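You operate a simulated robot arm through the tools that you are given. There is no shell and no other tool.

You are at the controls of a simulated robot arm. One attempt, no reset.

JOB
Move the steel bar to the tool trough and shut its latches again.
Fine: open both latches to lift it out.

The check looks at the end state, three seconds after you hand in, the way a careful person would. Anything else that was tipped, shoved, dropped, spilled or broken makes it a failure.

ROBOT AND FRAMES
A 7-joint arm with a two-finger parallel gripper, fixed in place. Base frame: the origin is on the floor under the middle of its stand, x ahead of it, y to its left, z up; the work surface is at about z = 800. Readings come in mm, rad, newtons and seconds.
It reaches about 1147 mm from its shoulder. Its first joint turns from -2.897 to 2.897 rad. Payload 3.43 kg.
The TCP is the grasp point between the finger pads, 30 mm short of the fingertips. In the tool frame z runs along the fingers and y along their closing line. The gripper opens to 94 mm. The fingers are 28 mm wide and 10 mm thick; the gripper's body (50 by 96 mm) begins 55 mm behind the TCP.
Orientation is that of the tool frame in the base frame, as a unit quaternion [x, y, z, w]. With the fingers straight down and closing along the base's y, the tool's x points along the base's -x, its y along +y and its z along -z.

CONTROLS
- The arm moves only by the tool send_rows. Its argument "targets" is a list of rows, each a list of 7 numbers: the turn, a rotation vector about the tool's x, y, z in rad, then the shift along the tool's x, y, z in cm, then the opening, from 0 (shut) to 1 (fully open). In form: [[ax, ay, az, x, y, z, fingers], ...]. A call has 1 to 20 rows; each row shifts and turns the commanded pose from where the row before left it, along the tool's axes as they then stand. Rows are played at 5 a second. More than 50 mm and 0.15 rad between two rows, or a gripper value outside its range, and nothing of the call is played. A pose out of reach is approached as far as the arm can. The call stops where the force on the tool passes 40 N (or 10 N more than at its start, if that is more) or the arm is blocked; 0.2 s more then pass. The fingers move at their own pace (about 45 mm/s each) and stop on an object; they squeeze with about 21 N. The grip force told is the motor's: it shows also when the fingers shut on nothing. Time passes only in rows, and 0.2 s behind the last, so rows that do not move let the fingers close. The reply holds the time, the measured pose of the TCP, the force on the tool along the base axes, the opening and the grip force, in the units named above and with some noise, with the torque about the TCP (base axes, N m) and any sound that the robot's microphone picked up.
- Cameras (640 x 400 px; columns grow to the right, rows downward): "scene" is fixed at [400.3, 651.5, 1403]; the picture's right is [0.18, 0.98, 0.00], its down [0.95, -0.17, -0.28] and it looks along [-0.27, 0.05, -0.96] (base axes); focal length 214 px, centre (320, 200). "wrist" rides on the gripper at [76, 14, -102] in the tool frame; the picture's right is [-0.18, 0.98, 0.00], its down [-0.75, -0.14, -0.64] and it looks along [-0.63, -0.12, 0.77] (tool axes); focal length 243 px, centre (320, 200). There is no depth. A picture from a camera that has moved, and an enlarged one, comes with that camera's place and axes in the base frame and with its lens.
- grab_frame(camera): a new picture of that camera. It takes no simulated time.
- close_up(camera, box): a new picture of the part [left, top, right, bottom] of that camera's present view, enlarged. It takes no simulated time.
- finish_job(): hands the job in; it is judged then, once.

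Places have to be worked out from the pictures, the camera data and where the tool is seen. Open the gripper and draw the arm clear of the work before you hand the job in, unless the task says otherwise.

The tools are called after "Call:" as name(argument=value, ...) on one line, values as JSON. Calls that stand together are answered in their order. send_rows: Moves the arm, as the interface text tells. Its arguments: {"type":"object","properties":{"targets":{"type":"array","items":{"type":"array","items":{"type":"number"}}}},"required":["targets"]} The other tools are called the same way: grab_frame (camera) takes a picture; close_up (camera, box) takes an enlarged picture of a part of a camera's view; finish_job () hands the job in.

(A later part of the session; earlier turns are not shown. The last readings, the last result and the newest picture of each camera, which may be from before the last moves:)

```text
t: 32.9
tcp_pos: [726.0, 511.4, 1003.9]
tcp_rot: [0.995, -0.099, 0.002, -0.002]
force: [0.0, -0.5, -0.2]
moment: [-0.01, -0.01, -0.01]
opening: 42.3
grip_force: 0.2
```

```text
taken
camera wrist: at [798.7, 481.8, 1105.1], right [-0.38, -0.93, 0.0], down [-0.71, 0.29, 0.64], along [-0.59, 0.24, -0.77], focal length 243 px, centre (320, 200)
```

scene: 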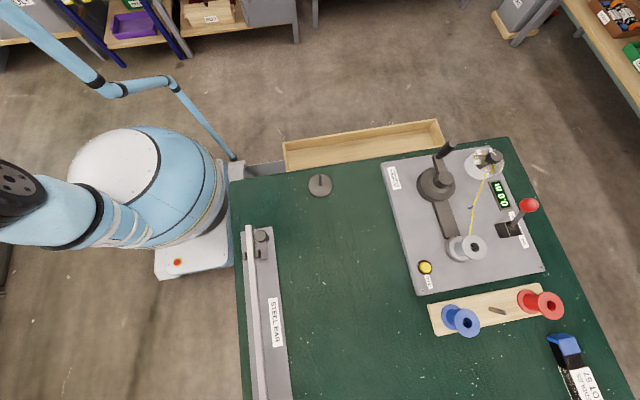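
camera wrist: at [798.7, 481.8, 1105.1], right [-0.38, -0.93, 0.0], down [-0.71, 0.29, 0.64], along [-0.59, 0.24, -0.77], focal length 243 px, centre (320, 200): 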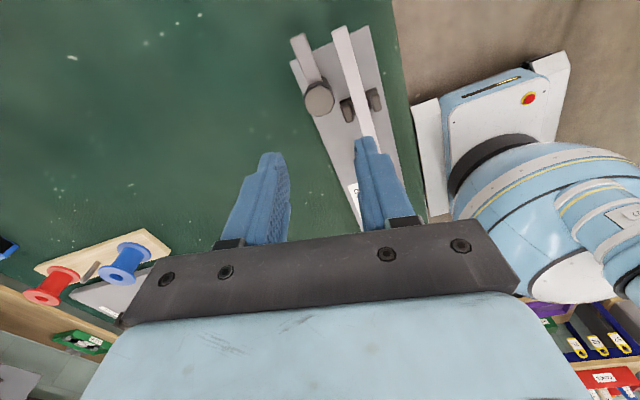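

The far latch is open too. I turn the gripper back to yaw 0 (closing along y), up here at height.

Call:
send_rows(targets=[[0, 0, 0.147, 0, 0, 0, 0.6], [0, 0, 0.147, 0, 0, 0, 0.6], [0, 0, 0.147, 0, 0, 0, 0.6], [0, 0, 0.147, 0, 0, 0, 0.6], [0, 0, 0.147, 0, 0, 0, 0.6], [0, 0, 0.147, 0, 0, 0, 0.6], [0, 0, 0.147, 0, 0, 0, 0.6], [0, 0, 0.147, 0, 0, 0, 0.6], [0, 0, 0.147, 0, 0, 0, 0.6], [0, 0, 0.147, 0, 0, 0, 0.6], [0, 0, 0.147, 0, 0, 0, 0.6], [0, 0, 0.147, 0, 0, 0, 0.6], [0, 0, 0.147, 0, 0, 0, 0.6], [0, 0, 0.147, 0, 0, 0, 0.6], [0, 0, 0.147, 0, 0, 0, 0.6], [0, 0, 0.147, 0, 0, 0, 0.6], [0, 0, 0.147, 0, 0, 0, 0.6], [0, 0, 0.147, 0, 0, 0, 0.6], [0, 0, 0.147, 0, 0, 0, 0.6], [0, 0, 0.147, 0, 0, 0, 0.6]])

Call:
grab_frame(camera="wrist")

Call:
grab_frame(camera="scene")

```text
t: 37.1
tcp_pos: [725.4, 510.4, 1004.6]
tcp_rot: [0.0, 1.0, 0.002, 0.001]
force: [0.5, -0.4, 0.4]
moment: [0.05, -0.02, -0.01]
opening: 56.7
grip_force: 0.0
```

```text
taken
camera wrist: at [649.9, 524.7, 1105.8], right [0.18, 0.98, 0.0], down [0.75, -0.14, 0.64], along [0.63, -0.12, -0.77], focal length 243 px, centre (320, 200)
```

wrist: 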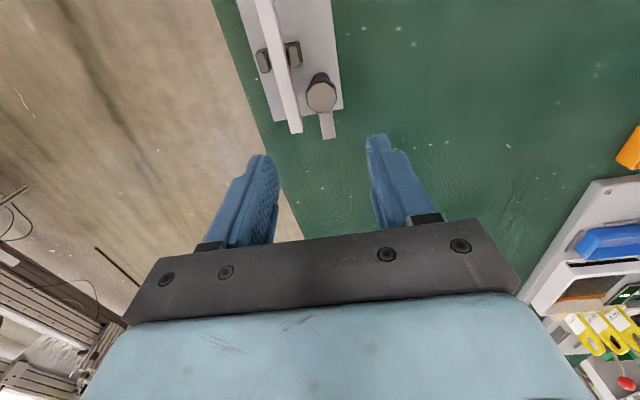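

```text
taken
```

scene: 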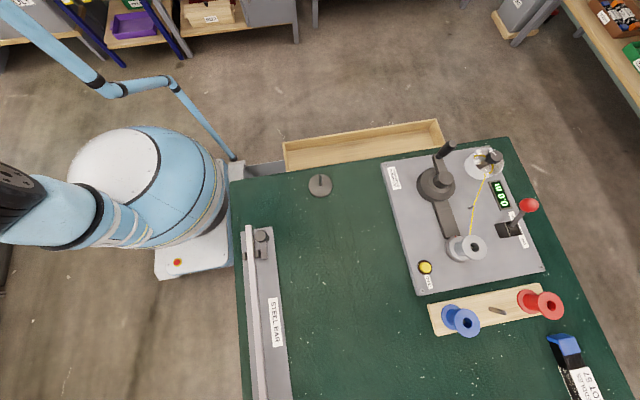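

Both latch arms are clear. Before lifting the bar I want a good look at the trough, so I travel high to above its near end.

Call:
send_rows(targets=[[0, 0, 0, 4.3, 1.6, -0.64, 0.6], [0, 0, 0, 4.3, 1.6, -0.64, 0.6], [0, 0, 0, 4.3, 1.6, -0.64, 0.6], [0, 0, 0, 4.3, 1.6, -0.64, 0.6], [0, 0, 0, 4.3, 1.6, -0.64, 0.6], [0, 0, 0, 4.3, 1.6, -0.64, 0.6], [0, 0, 0, 4.3, 1.6, -0.64, 0.6], [0, 0, 0, 4.3, 1.6, -0.64, 0.6], [0, 0, 0, 4.3, 1.6, -0.64, 0.6], [0, 0, 0, 4.3, 1.6, -0.64, 0.6], [0, 0, 0, 4.3, 1.6, -0.64, 0.6], [0, 0, 0, 4.3, 1.6, -0.64, 0.6], [0, 0, 0, 4.3, 1.6, -0.64, 0.6], [0, 0, 0, 4.3, 1.6, -0.64, 0.6], [0, 0, 0, 4.3, 1.6, -0.64, 0.6], [0, 0, 0, 0, 0, 0, 0.6]])

Call:
grab_frame(camera="scene")

Call:
grab_frame(camera="wrist")

```text
t: 40.5
tcp_pos: [81.0, 748.5, 1096.3]
tcp_rot: [-0.002, 1.0, 0.003, 0.001]
force: [-0.2, -0.6, 0.1]
moment: [-0.01, 0.02, -0.01]
opening: 56.4
grip_force: 0.1
```

```text
taken
```

scene: 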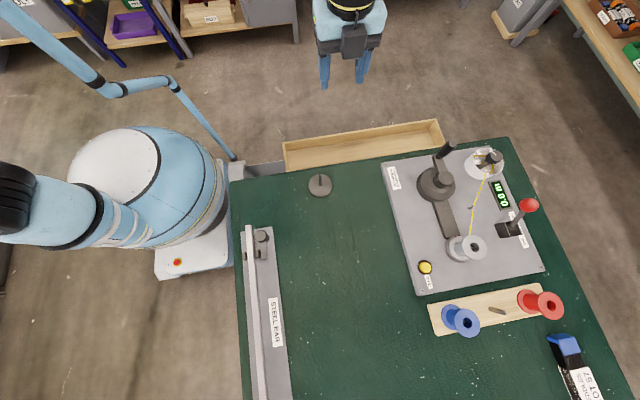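

```text
taken
camera wrist: at [3.9, 762.8, 1198.7], right [0.18, 0.98, 0.0], down [0.75, -0.14, 0.64], along [0.63, -0.11, -0.76], focal length 243 px, centre (320, 200)
```

wrist: 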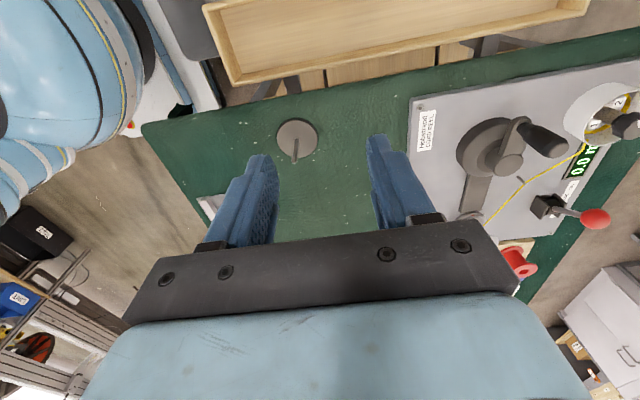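

Comparing views, the trough's rim looks lower than the table, near z ≈ 730, spanning x ≈ −9…95 and y ≈ 597…1158. I turn to yaw 90, the placing orientation, so the camera looks along the trough.

Call:
send_rows(targets=[[0, 0, -0.1428, 0, 0, 0, 0.6], [0, 0, -0.1428, 0, 0, 0, 0.6], [0, 0, -0.1428, 0, 0, 0, 0.6], [0, 0, -0.1428, 0, 0, 0, 0.6], [0, 0, -0.1428, 0, 0, 0, 0.6], [0, 0, -0.1428, 0, 0, 0, 0.6], [0, 0, -0.1428, 0, 0, 0, 0.6], [0, 0, -0.1428, 0, 0, 0, 0.6], [0, 0, -0.1428, 0, 0, 0, 0.6], [0, 0, -0.1428, 0, 0, 0, 0.6], [0, 0, -0.1428, 0, 0, 0, 0.6], [0, 0, 0, 0, 0, 0, 0.6]])

Call:
grab_frame(camera="wrist")

Call:
grab_frame(camera="scene")

```text
t: 43.1
tcp_pos: [79.4, 749.4, 1100.9]
tcp_rot: [0.709, -0.706, 0.0, -0.002]
force: [0.0, 0.0, 0.0]
moment: [0.0, 0.01, 0.0]
opening: 56.4
grip_force: 0.0
```

```text
taken
camera wrist: at [65.5, 671.9, 1200.9], right [-0.98, 0.18, 0.0], down [0.14, 0.75, 0.64], along [0.12, 0.63, -0.76], focal length 243 px, centre (320, 200)
```

wrist: 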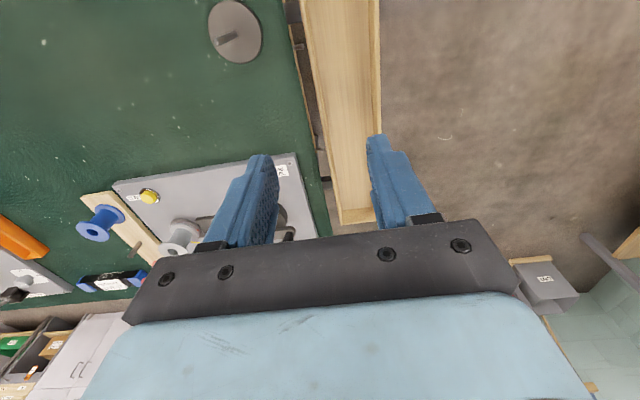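

```text
taken
```

scene: 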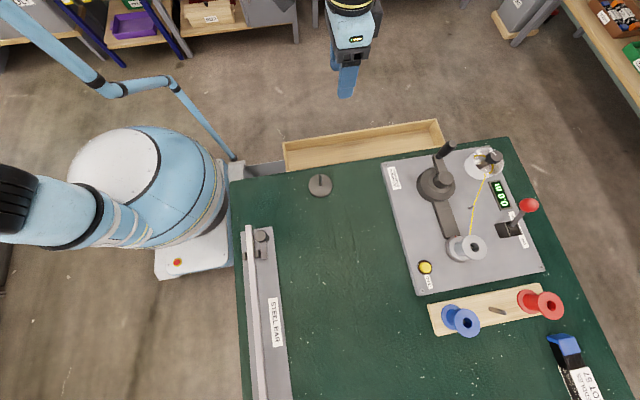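

Call:
close_up(camera="wrist", box=[270, 0, 420, 240])

Call:
close_up(camera="scene", box=[270, 110, 370, 190])

Call:
close_up(camera="scene", box=[370, 100, 470, 180])

```text
1.67 times, centred on (345, 120) of wrist
camera zoom: at [65.5, 671.9, 1200.9], right [-0.98, 0.18, 0.0], down [0.14, 0.75, 0.64], along [0.12, 0.63, -0.76], focal length 404 px, centre (278, 333)
```

zoom: 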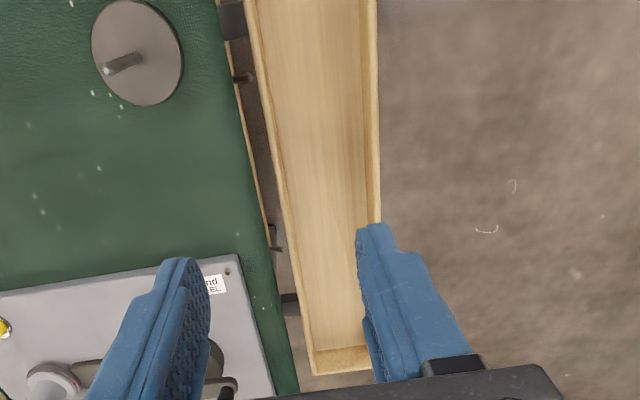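

```text
5.00 times, centred on (320, 150) of scene
camera zoom: at [400.3, 651.5, 1403.0], right [0.18, 0.98, 0.0], down [0.95, -0.17, -0.28], along [-0.27, 0.05, -0.96], focal length 1072 px, centre (320, 450)
```

zoom: 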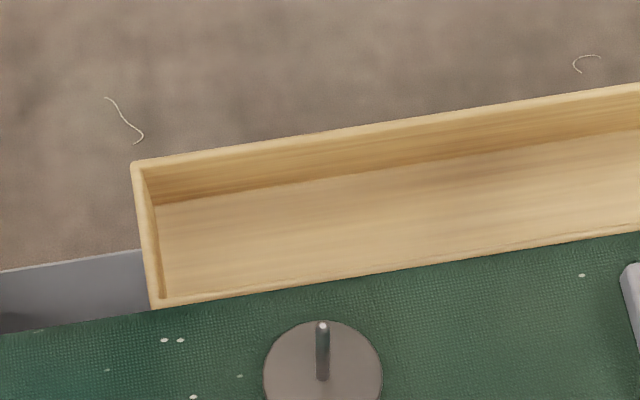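

```text
5.00 times, centred on (420, 140) of scene
camera zoom: at [400.3, 651.5, 1403.0], right [0.18, 0.98, 0.0], down [0.95, -0.17, -0.28], along [-0.27, 0.05, -0.96], focal length 1072 px, centre (-180, 500)
```

zoom: 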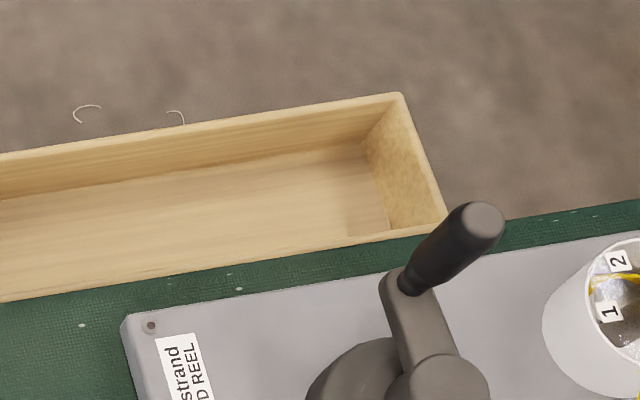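

The trough's rim is at z ≈ 757 and its floor at z ≈ 710. Inside it runs x ≈ 3…90 and y ≈ 604…1132, so the roughly 490 mm bar fits along y, centred near (46, 868). Now I turn back to yaw 0 for the pick-up.

Call:
send_rows(targets=[[0, 0, 0.1428, 0, 0, 0, 0.6], [0, 0, 0.1428, 0, 0, 0, 0.6], [0, 0, 0.1428, 0, 0, 0, 0.6], [0, 0, 0.1428, 0, 0, 0, 0.6], [0, 0, 0.1428, 0, 0, 0, 0.6], [0, 0, 0.1428, 0, 0, 0, 0.6], [0, 0, 0.1428, 0, 0, 0, 0.6], [0, 0, 0.1428, 0, 0, 0, 0.6], [0, 0, 0.1428, 0, 0, 0, 0.6], [0, 0, 0.1428, 0, 0, 0, 0.6], [0, 0, 0.1428, 0, 0, 0, 0.6], [0, 0, 0, 0, 0, 0, 0.6]])

Call:
send_rows(targets=[[0, 0, 0, -3.64, -2.27, 0.83, 0.6], [0, 0, 0, -3.64, -2.27, 0.83, 0.6], [0, 0, 0, -3.64, -2.27, 0.83, 0.6], [0, 0, 0, -3.64, -2.27, 0.83, 0.6], [0, 0, 0, -3.64, -2.27, 0.83, 0.6], [0, 0, 0, -3.64, -2.27, 0.83, 0.6], [0, 0, 0, -3.64, -2.27, 0.83, 0.6], [0, 0, 0, -3.64, -2.27, 0.83, 0.6], [0, 0, 0, -3.64, -2.27, 0.83, 0.6], [0, 0, 0, -3.64, -2.27, 0.83, 0.6], [0, 0, 0, -3.64, -2.27, 0.83, 0.6], [0, 0, 0, -3.64, -2.27, 0.83, 0.6], [0, 0, 0, 0, 0, 0, 0.6]])

Call:
grab_frame(camera="wrist")

Call:
grab_frame(camera="scene")

```text
t: 45.7
tcp_pos: [78.3, 748.5, 1099.7]
tcp_rot: [-0.001, 1.0, 0.002, 0.001]
force: [-0.5, -0.7, 0.5]
moment: [-0.01, 0.02, 0.04]
opening: 56.3
grip_force: 0.1
```

```text
t: 48.5
tcp_pos: [516.2, 477.7, 998.7]
tcp_rot: [-0.002, 1.0, 0.001, 0.001]
force: [-0.2, -0.3, -0.6]
moment: [-0.02, 0.0, 0.01]
opening: 56.4
grip_force: 0.1
```

```text
taken
camera wrist: at [440.2, 491.1, 1099.5], right [0.18, 0.98, 0.0], down [0.75, -0.14, 0.64], along [0.63, -0.11, -0.77], focal length 243 px, centre (320, 200)
```

wrist: 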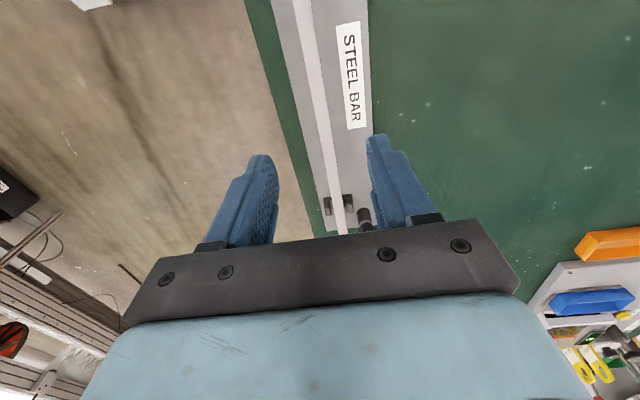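

```text
taken
```

scene: 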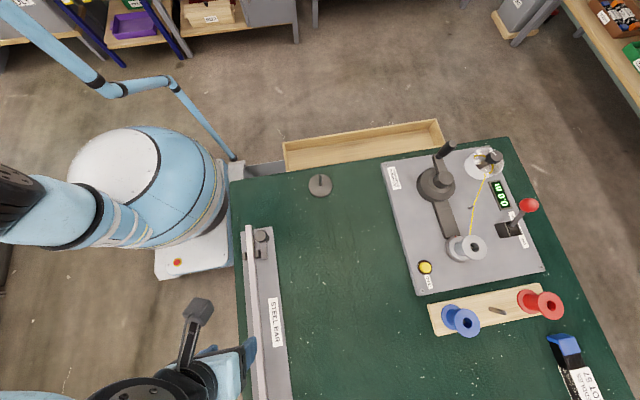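

I'll enlarge the bar near its middle to fix its y position and height.

Call:
close_up(camera="wrist", box=[270, 50, 370, 150])

Call:
close_up(camera="wrist", box=[300, 170, 400, 240])

Call:
close_up(camera="scene", box=[230, 280, 310, 400])

```text
4.00 times, centred on (320, 100) of wrist
camera zoom: at [440.2, 491.1, 1099.5], right [0.18, 0.98, 0.0], down [0.75, -0.14, 0.64], along [0.63, -0.11, -0.77], focal length 970 px, centre (320, 600)
```

zoom: 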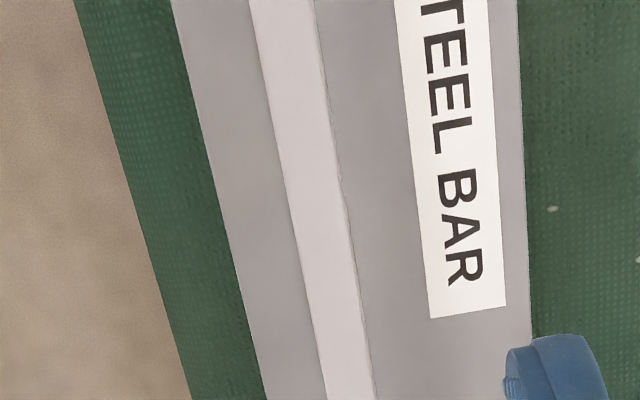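

```text
5.71 times, centred on (350, 205) of wrist
camera zoom: at [440.2, 491.1, 1099.5], right [0.18, 0.98, 0.0], down [0.75, -0.14, 0.64], along [0.63, -0.11, -0.77], focal length 1386 px, centre (149, 171)
```

zoom: 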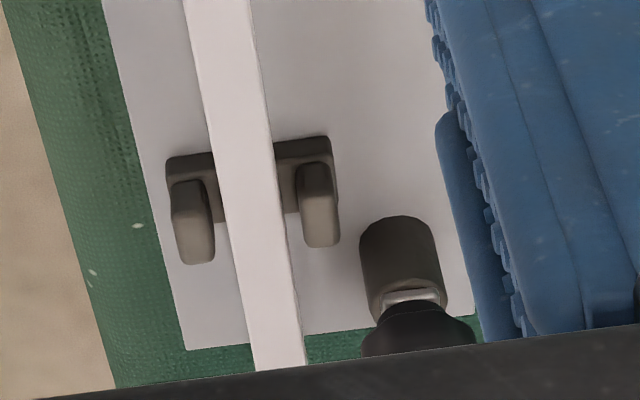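

```text
3.33 times, centred on (270, 340) of scene
camera zoom: at [400.3, 651.5, 1403.0], right [0.18, 0.98, 0.0], down [0.95, -0.17, -0.28], along [-0.27, 0.05, -0.96], focal length 715 px, centre (487, -267)
```

zoom: 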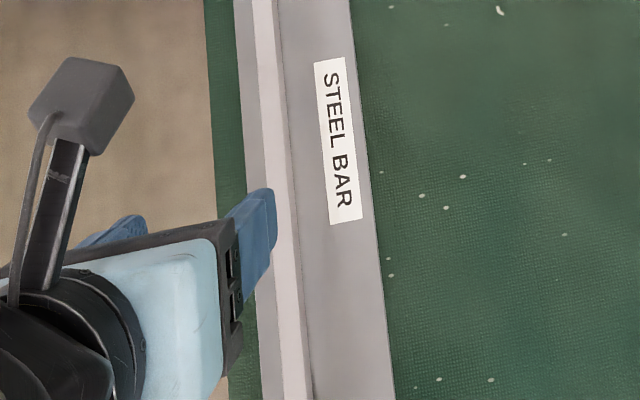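

The bar centre at mid-length is about (517, 476.5), about 15–16 mm wide. I lower over it with the fingers at about 47 mm, stopping with the tips near z ≈ 830 to check height.

Call:
send_rows(targets=[[0, 0, 0, 0, -0.12, 4.0, 0.5], [0, 0, 0, 0, 0, 4.0, 0.5], [0, 0, 0, 0, 0, 4.0, 0.5], [0, 0, 0, 0, 0, 1.9, 0.5], [0, 0, 0, 0, 0, 0, 0.5]])

Call:
grab_frame(camera="wrist")

Call:
close_up(camera="wrist", box=[250, 120, 390, 240])

Call:
close_up(camera="scene", box=[230, 280, 310, 400])

```text
t: 49.7
tcp_pos: [518.5, 476.8, 861.2]
tcp_rot: [-0.002, 1.0, 0.002, 0.002]
force: [-0.1, 0.6, -0.9]
moment: [0.0, 0.02, 0.01]
opening: 46.9
grip_force: 0.1
```

```text
taken
camera wrist: at [441.9, 491.3, 962.4], right [0.18, 0.98, 0.0], down [0.75, -0.14, 0.64], along [0.63, -0.11, -0.77], focal length 243 px, centre (320, 200)
```

wrist: 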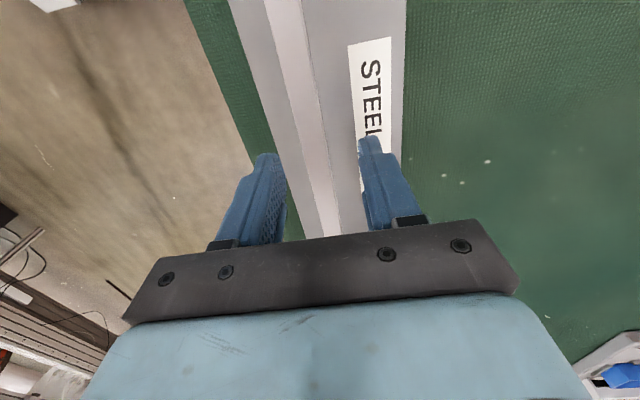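

```text
3.33 times, centred on (320, 180) of wrist
camera zoom: at [441.9, 491.3, 962.4], right [0.18, 0.98, 0.0], down [0.75, -0.14, 0.64], along [0.63, -0.11, -0.77], focal length 809 px, centre (320, 267)
```

zoom: 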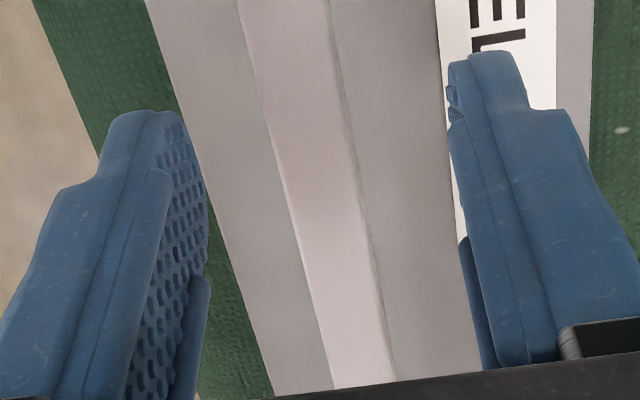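

```text
3.33 times, centred on (270, 340) of scene
camera zoom: at [400.3, 651.5, 1403.0], right [0.18, 0.98, 0.0], down [0.95, -0.17, -0.28], along [-0.27, 0.05, -0.96], focal length 715 px, centre (487, -267)
```

zoom: 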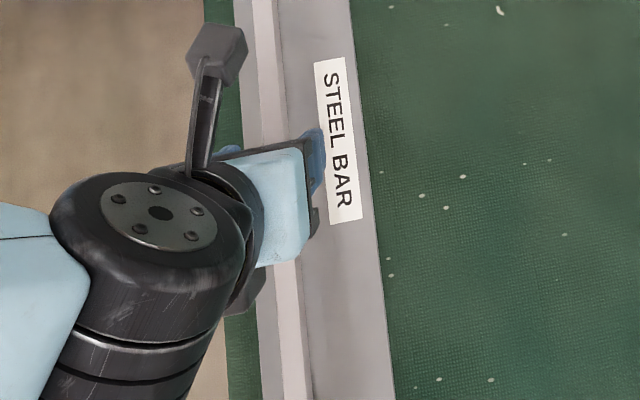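

The fingers straddle the bar, which is about 1.5 mm toward −y of the tool. I shift and lower gently to tips near z ≈ 813, watching the force.

Call:
send_rows(targets=[[0, 0, 0, 0, -0.15, 0.8, 0.5], [0, 0, 0, 0, 0, 0.6, 0.5], [0, 0, 0, 0, 0, 0.4, 0.5], [0, 0, 0, 0, 0, 0, 0.5]])

Call:
close_up(camera="wrist", box=[250, 120, 390, 240])

```text
t: 50.7
tcp_pos: [517.3, 475.6, 844.9]
tcp_rot: [-0.002, 1.0, 0.001, 0.001]
force: [-0.7, 0.0, 0.4]
moment: [0.04, 0.03, 0.0]
opening: 46.9
grip_force: 0.0
```

```text
3.33 times, centred on (320, 180) of wrist
camera zoom: at [441.5, 489.5, 944.8], right [0.18, 0.98, 0.0], down [0.75, -0.14, 0.64], along [0.63, -0.11, -0.77], focal length 809 px, centre (320, 267)
```

zoom: 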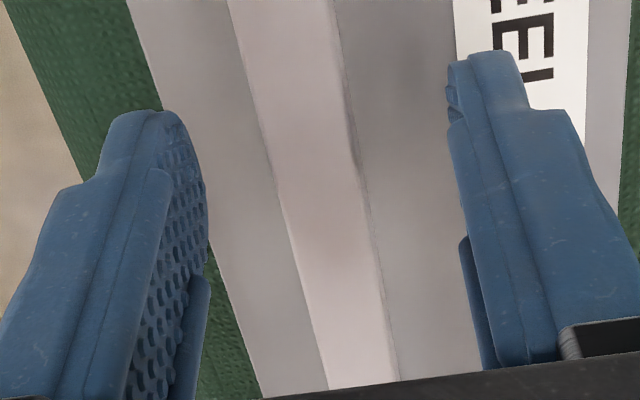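

There's no contact with the tips at z ≈ 815. I go 4 mm lower and close on the bar.

Call:
send_rows(targets=[[0, 0, 0, 0, 0, 0.4, 0.5], [0, 0, 0, 0, 0, 0, 0.5], [0, 0, 0, 0, 0, 0, 0.25], [0, 0, 0, 0, 0, 0, 0.1], [0, 0, 0, 0, 0, 0, 0.0], [0, 0, 0, 0, 0, 0, 0.0], [0, 0, 0, 0, 0, 0, 0.0]])

Call:
close_up(camera="wrist", box=[250, 120, 390, 240])

```text
t: 52.3
tcp_pos: [517.2, 475.2, 839.5]
tcp_rot: [-0.002, 1.0, 0.001, 0.002]
force: [-0.1, -2.3, -0.2]
moment: [-0.11, 0.23, -0.16]
opening: 14.9
grip_force: 20.6
```

```text
3.33 times, centred on (320, 180) of wrist
camera zoom: at [441.9, 489.1, 941.1], right [0.18, 0.98, 0.0], down [0.75, -0.14, 0.64], along [0.63, -0.11, -0.77], focal length 809 px, centre (320, 267)
```

zoom: 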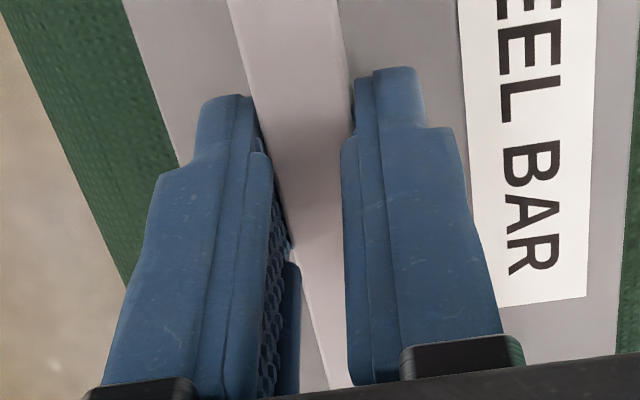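

The bar is gripped (14.9 mm, 20.6 N). I lift slowly and check the weight and moment for balance.

Call:
send_rows(targets=[[0, 0, 0, 0, 0, -0.5, 0.0], [0, 0, 0, 0, 0, -0.5, 0.0], [0, 0, 0, 0, 0, -0.5, 0.0], [0, 0, 0, 0, 0, 0, 0.0], [0, 0, 0, 0, 0, 0, 0.0]])

Call:
grab_frame(camera="wrist")

Call:
close_up(camera="scene", box=[230, 210, 310, 400])

```text
t: 53.5
tcp_pos: [517.2, 474.9, 853.1]
tcp_rot: [-0.002, 1.0, 0.002, 0.001]
force: [0.0, -0.3, -8.2]
moment: [-0.01, -0.04, 0.01]
opening: 14.7
grip_force: 20.7
```

```text
taken
camera wrist: at [441.4, 489.3, 954.9], right [0.18, 0.98, 0.0], down [0.75, -0.14, 0.64], along [0.63, -0.11, -0.77], focal length 243 px, centre (320, 200)
```

wrist: 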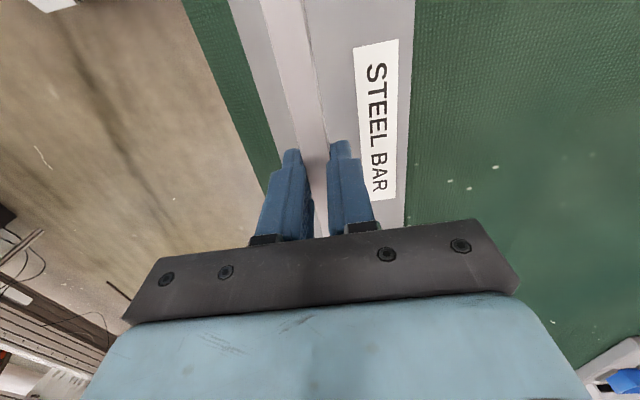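

```text
2.11 times, centred on (270, 305) of scene
camera zoom: at [400.3, 651.5, 1403.0], right [0.18, 0.98, 0.0], down [0.95, -0.17, -0.28], along [-0.27, 0.05, -0.96], focal length 452 px, centre (425, -21)
```

zoom: 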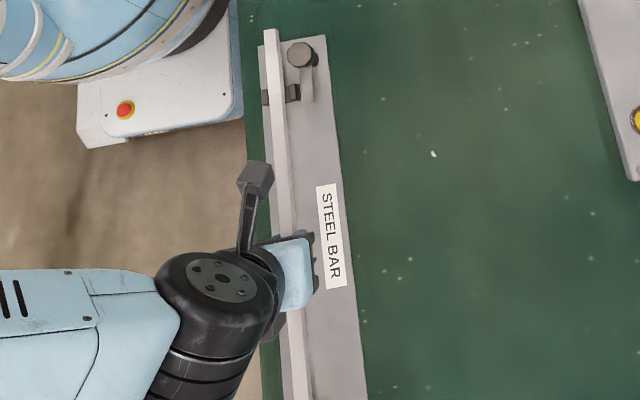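

Force −8.2 N with near-zero moments means the bar is fully lifted and balanced. I raise it smoothly to about z ≈ 1090.

Call:
send_rows(targets=[[0, 0, 0, 0, 0, -1.5, 0.0], [0, 0, 0, 0, 0, -2.5, 0.0], [0, 0, 0, 0, 0, -3.0, 0.0], [0, 0, 0, 0, 0, -3.0, 0.0], [0, 0, 0, 0, 0, -3.0, 0.0], [0, 0, 0, 0, 0, -3.0, 0.0], [0, 0, 0, 0, 0, -3.0, 0.0], [0, 0, 0, 0, 0, -2.5, 0.0], [0, 0, 0, 0, 0, -1.5, 0.0], [0, 0, 0, 0, 0, 0, 0.0]])

Call:
grab_frame(camera="wrist")

Call:
grab_frame(camera="scene")

```text
t: 55.7
tcp_pos: [515.9, 474.3, 1084.5]
tcp_rot: [-0.002, 1.0, 0.0, 0.001]
force: [-0.1, 1.0, -8.0]
moment: [-0.01, 0.02, 0.0]
opening: 14.8
grip_force: 20.8
```

```text
taken
camera wrist: at [441.1, 488.2, 1185.2], right [0.18, 0.98, 0.0], down [0.75, -0.14, 0.64], along [0.63, -0.11, -0.77], focal length 243 px, centre (320, 200)
```

wrist: 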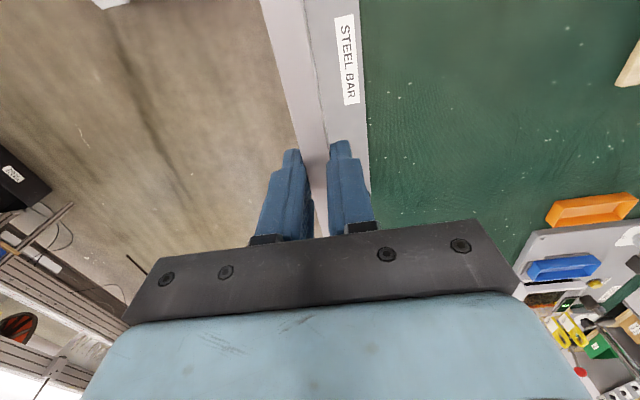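

```text
taken
```

scene: 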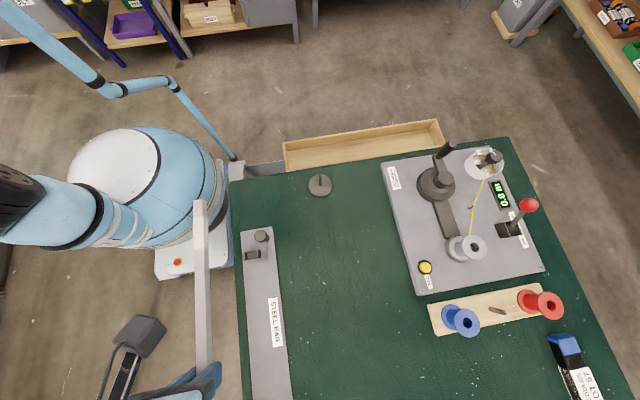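

The bar hangs level. I rotate in place by 90° (counterclockwise from above) so the bar ends up along y, starting and stopping gently.

Call:
send_rows(targets=[[0, 0, -0.04, 0, 0, 0, 0], [0, 0, -0.06, 0, 0, 0, 0], [0, 0, -0.0857, 0, 0, 0, 0], [0, 0, -0.0857, 0, 0, 0, 0], [0, 0, -0.0857, 0, 0, 0, 0], [0, 0, -0.0857, 0, 0, 0, 0], [0, 0, -0.0857, 0, 0, 0, 0], [0, 0, -0.0857, 0, 0, 0, 0], [0, 0, -0.0857, 0, 0, 0, 0], [0, 0, -0.0857, 0, 0, 0, 0]])

Call:
grab_frame(camera="scene")

Call:
grab_frame(camera="wrist")

```text
t: 57.9
tcp_pos: [518.4, 474.1, 1084.2]
tcp_rot: [-0.385, 0.923, 0.001, 0.0]
force: [0.3, -0.8, -8.0]
moment: [-0.02, 0.03, 0.0]
opening: 14.8
grip_force: 21.5
```

```text
taken
```

scene: 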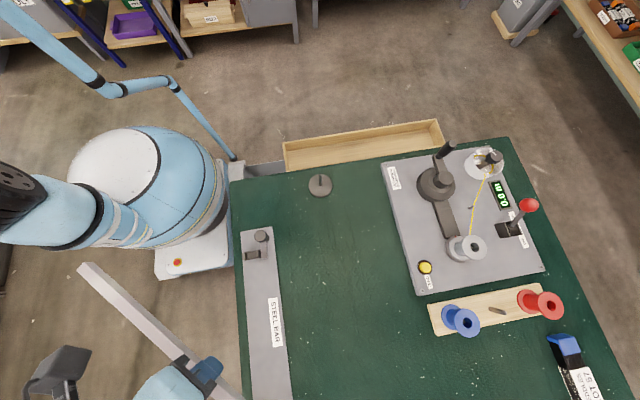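

```text
taken
camera wrist: at [453.4, 430.8, 1184.8], right [-0.57, 0.82, 0.0], down [0.63, 0.43, 0.64], along [0.53, 0.37, -0.76], focal length 243 px, centre (320, 200)
```

wrist: 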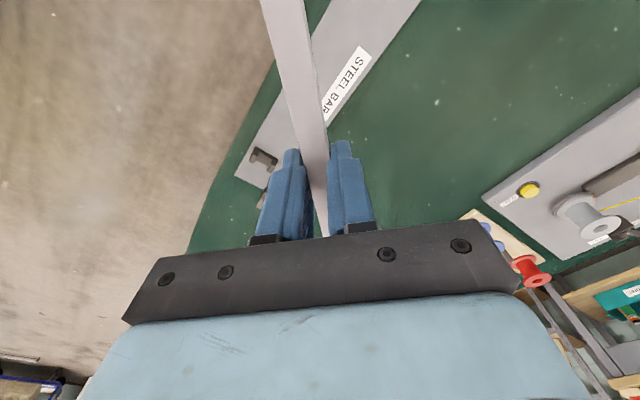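

The bar turns with the gripper and nothing is near it. I complete the rotation to yaw 90.

Call:
send_rows(targets=[[0, 0, -0.05, 0, 0, 0, 0], [0, 0, -0.08, 0, 0, 0, 0], [0, 0, -0.0857, 0, 0, 0, 0], [0, 0, -0.0857, 0, 0, 0, 0], [0, 0, -0.0857, 0, 0, 0, 0], [0, 0, -0.0857, 0, 0, 0, 0], [0, 0, -0.0857, 0, 0, 0, 0], [0, 0, -0.0857, 0, 0, 0, 0], [0, 0, -0.08, 0, 0, 0, 0], [0, 0, -0.06, 0, 0, 0, 0], [0, 0, 0, 0, 0, 0, 0]])

Call:
grab_frame(camera="scene")

Call:
grab_frame(camera="wrist")

```text
t: 60.3
tcp_pos: [516.9, 474.8, 1084.0]
tcp_rot: [0.707, -0.707, -0.001, -0.001]
force: [0.3, 0.2, -9.0]
moment: [-0.03, 0.02, 0.0]
opening: 15.1
grip_force: 21.1
```

```text
taken
```

scene: 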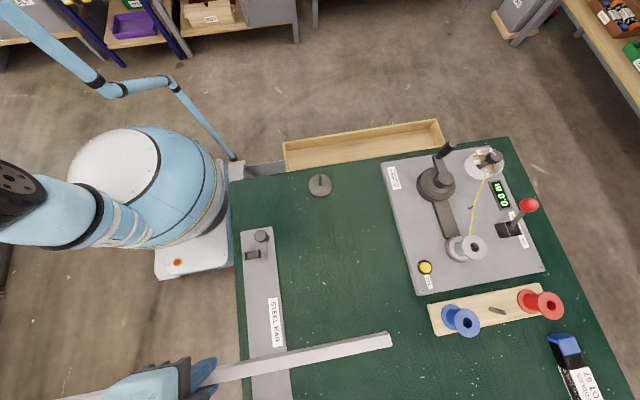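

```text
taken
camera wrist: at [503.4, 398.6, 1184.7], right [-0.98, 0.18, 0.0], down [0.14, 0.75, 0.64], along [0.12, 0.63, -0.76], focal length 243 px, centre (320, 200)
```

wrist: 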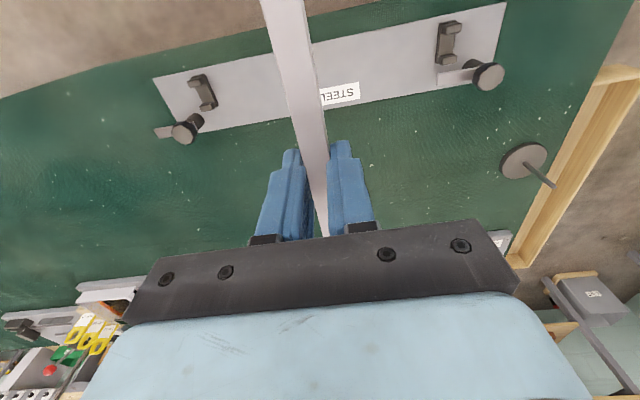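

The bar is now along y at z ≈ 1065, well above everything on the table. I carry it diagonally to above the trough's centre at (46, 868).

Call:
send_rows(targets=[[0, 0, 0, -1.23, 1.47, 0, 0], [0, 0, 0, -2.456, 2.944, 0, 0], [0, 0, 0, -2.456, 2.944, 0, 0], [0, 0, 0, -2.456, 2.944, 0, 0], [0, 0, 0, -2.456, 2.944, 0, 0], [0, 0, 0, -2.456, 2.944, 0, 0], [0, 0, 0, -2.456, 2.944, 0, 0], [0, 0, 0, -2.456, 2.944, 0, 0], [0, 0, 0, -2.456, 2.944, 0, 0], [0, 0, 0, 0, 0, 0, 0]])

Call:
grab_frame(camera="scene")

```text
t: 62.5
tcp_pos: [268.1, 683.4, 1084.3]
tcp_rot: [0.708, -0.706, 0.0, -0.003]
force: [-0.2, 0.1, -8.1]
moment: [-0.03, 0.0, -0.02]
opening: 15.1
grip_force: 21.3
```

```text
taken
```

scene: 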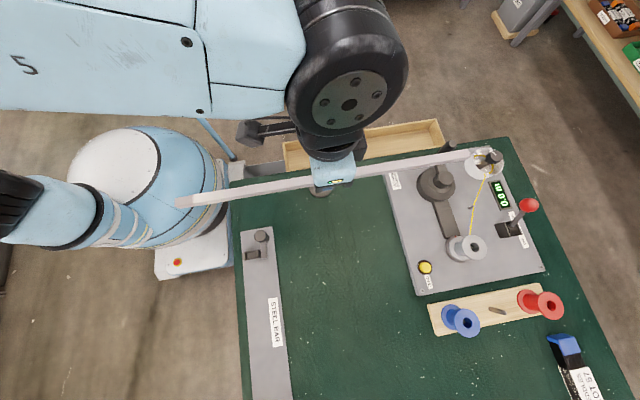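

The carry is clean so far. I continue the remaining way to above the trough.

Call:
send_rows(targets=[[0, 0, 0, -1.2, 1.45, 0, 0], [0, 0, 0, -2.4, 2.88, 0, 0], [0, 0, 0, -2.4, 2.88, 0, 0], [0, 0, 0, -2.4, 2.88, 0, 0], [0, 0, 0, -2.4, 2.88, 0, 0], [0, 0, 0, -2.4, 2.88, 0, 0], [0, 0, 0, -2.4, 2.88, 0, 0], [0, 0, 0, -1.7, 2.1, 0, 0], [0, 0, 0, -1.1, 1.37, 0, 0], [0, 0, 0, 0, 0, 0, 0], [0, 0, 0, 0, 0, 0, 0]])

Call:
grab_frame(camera="scene")

Call:
grab_frame(camera="wrist")

```text
t: 64.9
tcp_pos: [43.2, 866.8, 1083.6]
tcp_rot: [0.708, -0.707, 0.0, -0.002]
force: [-0.4, 0.5, -8.3]
moment: [-0.02, 0.0, -0.01]
opening: 14.8
grip_force: 21.0
```

```text
taken
```

scene: 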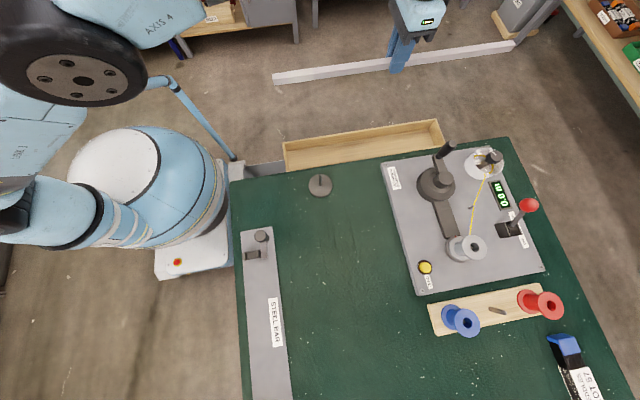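

```text
taken
camera wrist: at [30.2, 790.6, 1184.8], right [-0.98, 0.18, 0.0], down [0.14, 0.75, 0.64], along [0.12, 0.63, -0.77], focal length 243 px, centre (320, 200)
```

wrist: 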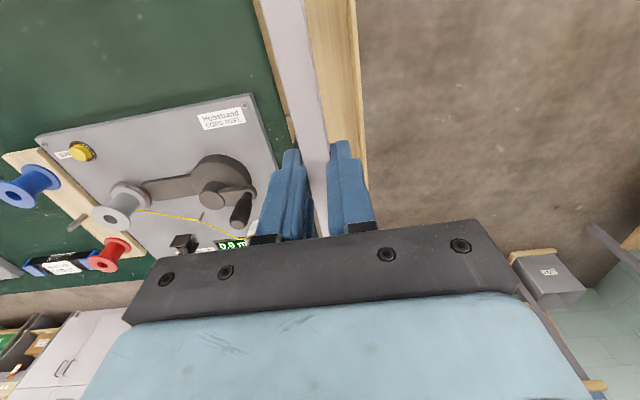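

The bar hangs above the trough, aligned with it. I lower to TCP z ≈ 853 and check alignment with the rim.

Call:
send_rows(targets=[[0, 0, 0, 0, 0, 2.0, 0], [0, 0, 0, 0, 0, 3.5, 0], [0, 0, 0, 0, 0, 3.5, 0], [0, 0, 0, 0, 0, 3.5, 0], [0, 0, 0, 0, 0, 3.5, 0], [0, 0, 0, 0, 0, 3.0, 0], [0, 0, 0, 0, 0, 2.5, 0], [0, 0, 0, 0, 0, 1.5, 0], [0, 0, 0, 0, 0, 0, 0], [0, 0, 0, 0, 0, 0, 0]])

Call:
grab_frame(camera="scene")

Call:
grab_frame(camera="wrist")

Call:
close_up(camera="scene", box=[260, 90, 480, 190])

```text
t: 67.1
tcp_pos: [44.6, 867.2, 853.3]
tcp_rot: [0.708, -0.707, 0.002, -0.002]
force: [0.0, -0.8, -8.6]
moment: [-0.05, -0.02, -0.05]
opening: 15.0
grip_force: 21.0
```

```text
taken
```

scene: 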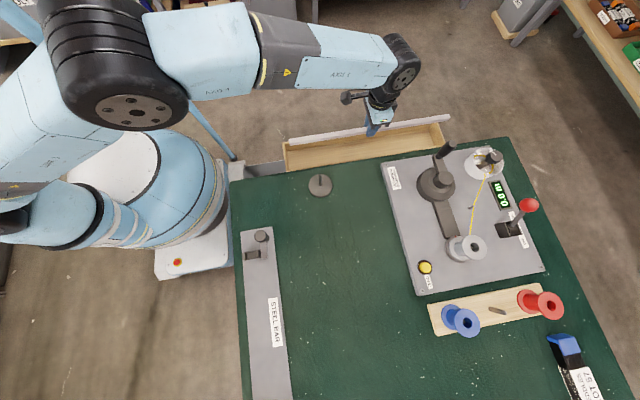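

```text
taken
camera wrist: at [30.2, 791.3, 954.9], right [-0.98, 0.18, 0.0], down [0.14, 0.75, 0.64], along [0.12, 0.63, -0.76], focal length 243 px, centre (320, 200)
```

wrist: 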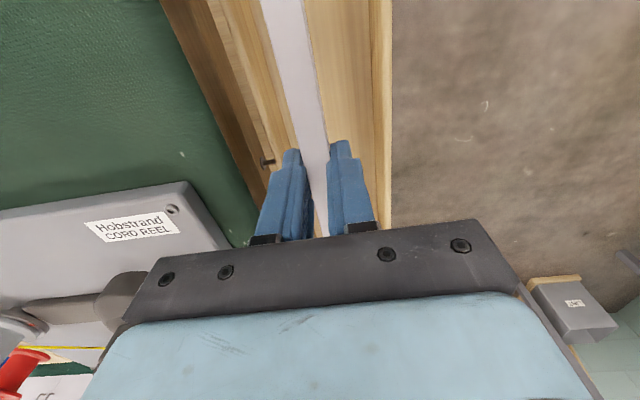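

```text
2.91 times, centred on (370, 140) of scene
camera zoom: at [400.3, 651.5, 1403.0], right [0.18, 0.98, 0.0], down [0.95, -0.17, -0.28], along [-0.27, 0.05, -0.96], focal length 624 px, centre (174, 374)
```

zoom: 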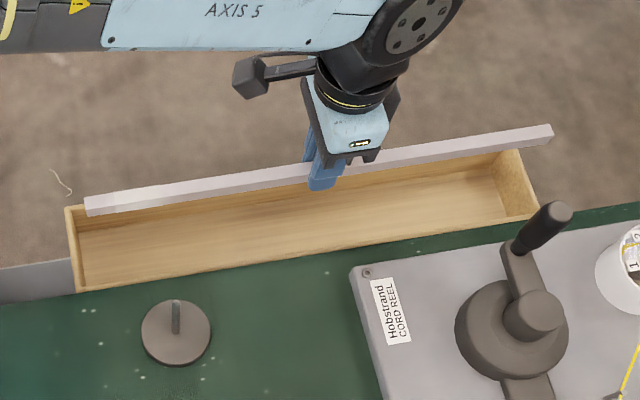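

Re-measuring both ends, the bar is about 500 mm long (y 620…1121 now) and the trough's inside is about y 603…1125. I shift 7 mm toward −y and lower to just above the rim before checking again.

Call:
send_rows(targets=[[0, 0, 0, 0.35, 0, 1.0, 0], [0, 0, 0, 0.35, 0, 2.0, 0], [0, 0, 0, 0, 0, 1.5, 0], [0, 0, 0, 0, 0, 0.5, 0], [0, 0, 0, 0, 0, 0, 0], [0, 0, 0, 0, 0, 0, 0]])

Call:
close_up(camera="scene", box=[270, 110, 370, 190])

Call:
close_up(camera="scene", box=[370, 90, 470, 170])

Call:
close_up(camera="wrist", box=[220, 0, 420, 240])

```text
t: 68.5
tcp_pos: [44.6, 859.3, 804.3]
tcp_rot: [0.707, -0.707, 0.0, -0.003]
force: [0.1, -0.3, -9.6]
moment: [-0.03, 0.03, 0.01]
opening: 14.9
grip_force: 21.2
```

```text
5.00 times, centred on (320, 150) of scene
camera zoom: at [400.3, 651.5, 1403.0], right [0.18, 0.98, 0.0], down [0.95, -0.17, -0.28], along [-0.27, 0.05, -0.96], focal length 1072 px, centre (320, 450)
```

zoom: 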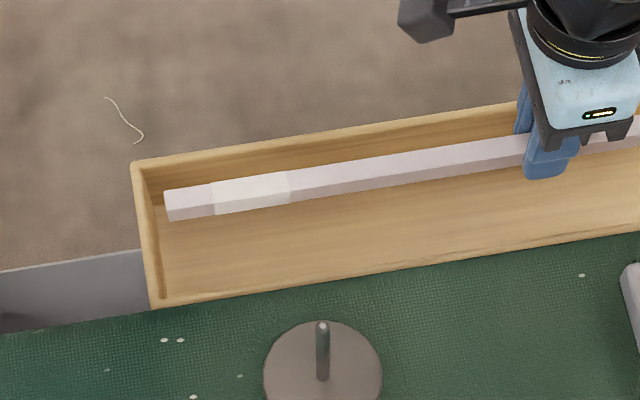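

```text
5.00 times, centred on (420, 130) of scene
camera zoom: at [400.3, 651.5, 1403.0], right [0.18, 0.98, 0.0], down [0.95, -0.17, -0.28], along [-0.27, 0.05, -0.96], focal length 1072 px, centre (-180, 550)
```

zoom: 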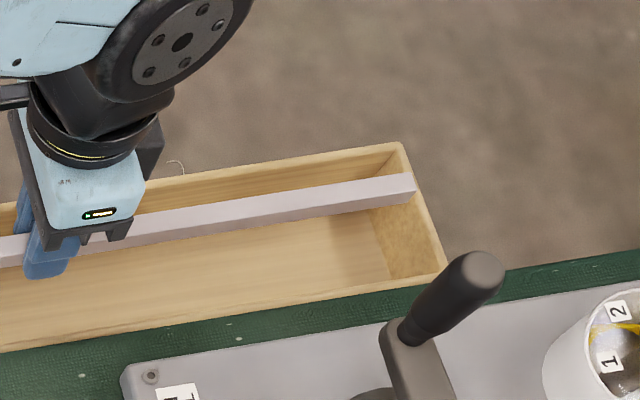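

```text
1.67 times, centred on (320, 120) of wrist
camera zoom: at [30.6, 784.0, 904.8], right [-0.98, 0.18, 0.0], down [0.14, 0.75, 0.64], along [0.12, 0.63, -0.77], focal length 404 px, centre (320, 333)
```

zoom: 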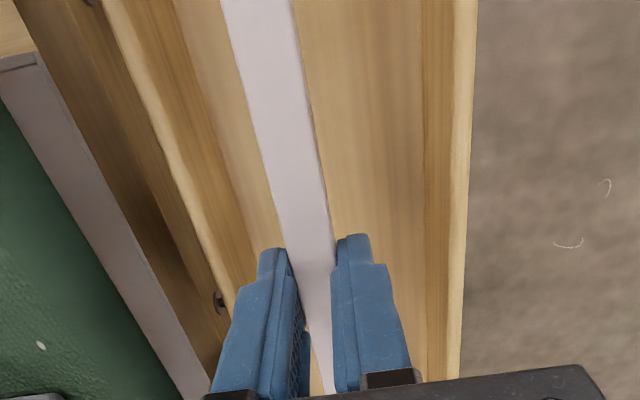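

Both ends sit inside the rim with about 12–14 mm to spare, and the bar is centred across the trough. I lower slowly, watching for floor contact.

Call:
send_rows(targets=[[0, 0, 0, 0, 0, 1.0, 0], [0, 0, 0, 0, 0, 1.5, 0], [0, 0, 0, 0, 0, 1.0, 0], [0, 0, 0, 0, 0, 0.7, 0], [0, 0, 0, 0, 0, 0.4, 0], [0, 0, 0, 0, 0, 0.3, 0], [0, 0, 0, 0, 0, 0, 0]])

Call:
close_up(camera="scene", box=[260, 90, 480, 190])

```text
t: 70.1
tcp_pos: [44.2, 860.6, 753.9]
tcp_rot: [0.707, -0.707, 0.001, -0.002]
force: [0.2, -0.7, -8.6]
moment: [-0.01, 0.01, 0.01]
opening: 14.9
grip_force: 21.1
```

```text
2.91 times, centred on (370, 140) of scene
camera zoom: at [400.3, 651.5, 1403.0], right [0.18, 0.98, 0.0], down [0.95, -0.17, -0.28], along [-0.27, 0.05, -0.96], focal length 624 px, centre (174, 374)
```

zoom: 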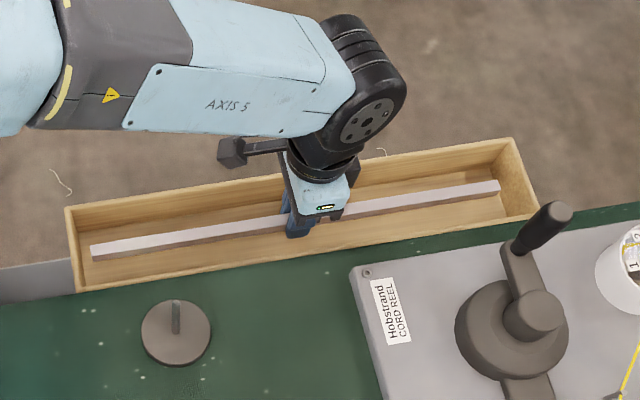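

The bar is inside the trough, still hanging free. I lower in 3 mm steps to find the floor.

Call:
send_rows(targets=[[0, 0, 0, 0, 0, 0.3, 0], [0, 0, 0, 0, 0, 0.3, 0], [0, 0, 0, 0, 0, 0.3, 0], [0, 0, 0, 0, 0, 0, 0]])

```text
t: 71.1
tcp_pos: [46.8, 861.2, 745.8]
tcp_rot: [0.708, -0.706, 0.0, -0.002]
force: [-0.4, 0.0, -8.2]
moment: [-0.04, 0.02, 0.0]
opening: 14.8
grip_force: 21.0
```

Call:
send_rows(targets=[[0, 0, 0, 0, 0, 0.2, 0], [0, 0, 0, 0, 0, 0.2, 0], [0, 0, 0, 0, 0, 0.2, 0], [0, 0, 0, 0, 0, 0, 0]])

```text
t: 72.1
tcp_pos: [45.9, 861.0, 739.6]
tcp_rot: [0.708, -0.706, 0.001, -0.002]
force: [-0.4, -0.4, -8.3]
moment: [-0.05, 0.01, -0.02]
opening: 15.2
grip_force: 20.9
```

Still the full −8.3 N weight at z ≈ 739.6, so the floor is a little lower. I keep going in 2 mm steps.

Call:
send_rows(targets=[[0, 0, 0, 0, 0, 0.2, 0], [0, 0, 0, 0, 0, 0.2, 0], [0, 0, 0, 0, 0, 0, 0]])

Call:
close_up(camera="scene", box=[260, 90, 480, 190])

```text
t: 72.9
tcp_pos: [45.6, 860.6, 736.6]
tcp_rot: [0.708, -0.707, 0.001, -0.001]
force: [0.1, 0.3, -9.2]
moment: [-0.05, 0.0, -0.02]
opening: 15.0
grip_force: 20.1
```

```text
2.91 times, centred on (370, 140) of scene
camera zoom: at [400.3, 651.5, 1403.0], right [0.18, 0.98, 0.0], down [0.95, -0.17, -0.28], along [-0.27, 0.05, -0.96], focal length 624 px, centre (174, 374)
```

zoom: 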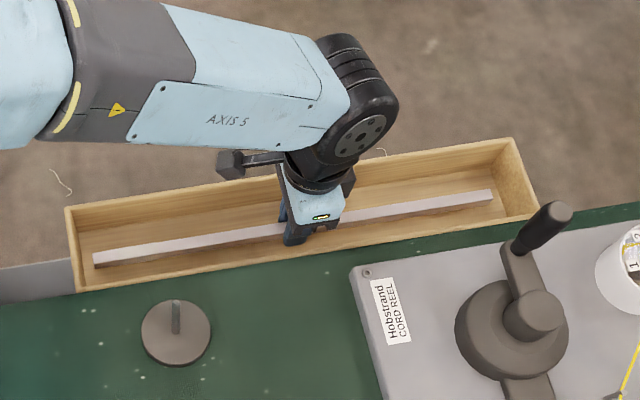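

Call:
send_rows(targets=[[0, 0, 0, 0, 0, 0.2, 0], [0, 0, 0, 0, 0, 0.2, 0], [0, 0, 0, 0, 0, 0.2, 0], [0, 0, 0, 0, 0, 0, 0]])

```text
t: 73.9
tcp_pos: [45.4, 860.7, 730.0]
tcp_rot: [0.707, -0.707, 0.0, -0.001]
force: [0.2, 0.4, -8.9]
moment: [-0.02, 0.0, 0.04]
opening: 14.9
grip_force: 21.3
```

No contact yet at z ≈ 730 and the gripper body is still about 28 mm above the rim. I continue carefully.

Call:
send_rows(targets=[[0, 0, 0, 0, 0, 0.2, 0], [0, 0, 0, 0, 0, 0.2, 0], [0, 0, 0, 0, 0, 0.2, 0], [0, 0, 0, 0, 0, 0, 0]])

Call:
grab_frame(camera="wrist")

Call:
close_up(camera="scene", box=[270, 120, 370, 190])

```text
t: 74.9
tcp_pos: [44.8, 860.9, 726.3]
tcp_rot: [0.708, -0.707, -0.001, -0.003]
force: [-0.6, 1.1, 0.4]
moment: [-0.19, 0.17, -0.01]
opening: 15.1
grip_force: 21.2
```

```text
taken
camera wrist: at [31.1, 784.6, 826.1], right [-0.98, 0.18, 0.0], down [0.14, 0.75, 0.65], along [0.12, 0.63, -0.76], focal length 243 px, centre (320, 200)
```

wrist: 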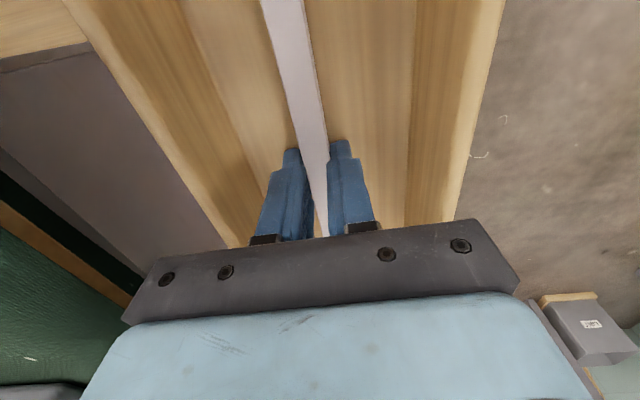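

```text
5.71 times, centred on (320, 155) of scene
camera zoom: at [400.3, 651.5, 1403.0], right [0.18, 0.98, 0.0], down [0.95, -0.17, -0.28], along [-0.27, 0.05, -0.96], focal length 1226 px, centre (320, 457)
```

zoom: 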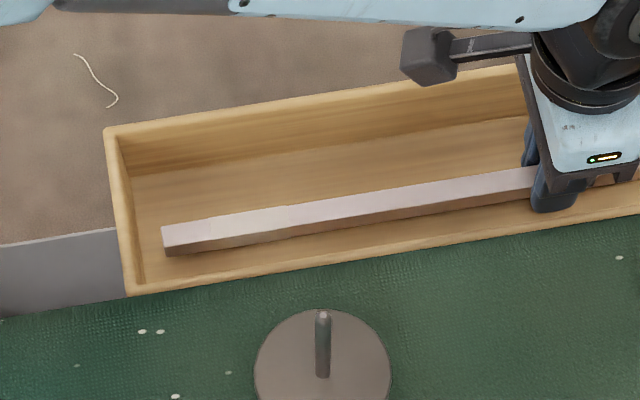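

The weight has gone from the tool (+0.4 N), so the bar rests on the trough floor. I open the fingers and lift straight up.

Call:
send_rows(targets=[[0, 0, 0, 0, 0, 0, 0.15], [0, 0, 0, 0, 0, 0, 0.3], [0, 0, 0, 0, 0, 0, 0.4], [0, 0, 0, 0, 0, 0, 0.4], [0, 0, 0, 0, 0, 0, 0.4]])

Call:
close_up(camera="wrist", box=[220, 0, 420, 240])

```text
t: 76.1
tcp_pos: [45.8, 861.0, 725.2]
tcp_rot: [0.708, -0.706, 0.0, -0.002]
force: [9.7, 2.4, 11.4]
moment: [-0.06, -0.03, 0.07]
opening: 32.5
grip_force: 0.0
```

```text
1.67 times, centred on (320, 120) of wrist
camera zoom: at [31.8, 784.5, 826.1], right [-0.98, 0.18, 0.0], down [0.14, 0.75, 0.65], along [0.12, 0.63, -0.76], focal length 404 px, centre (320, 333)
```

zoom: 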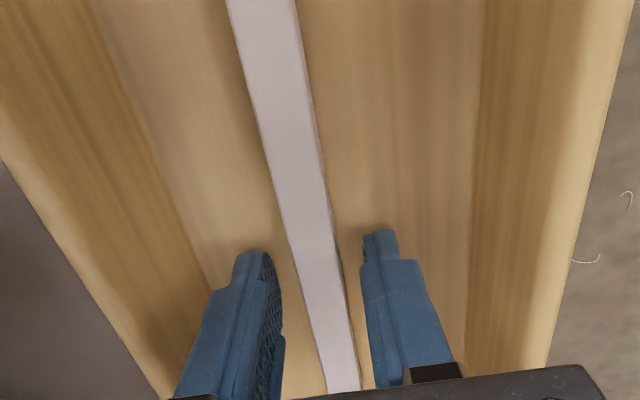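

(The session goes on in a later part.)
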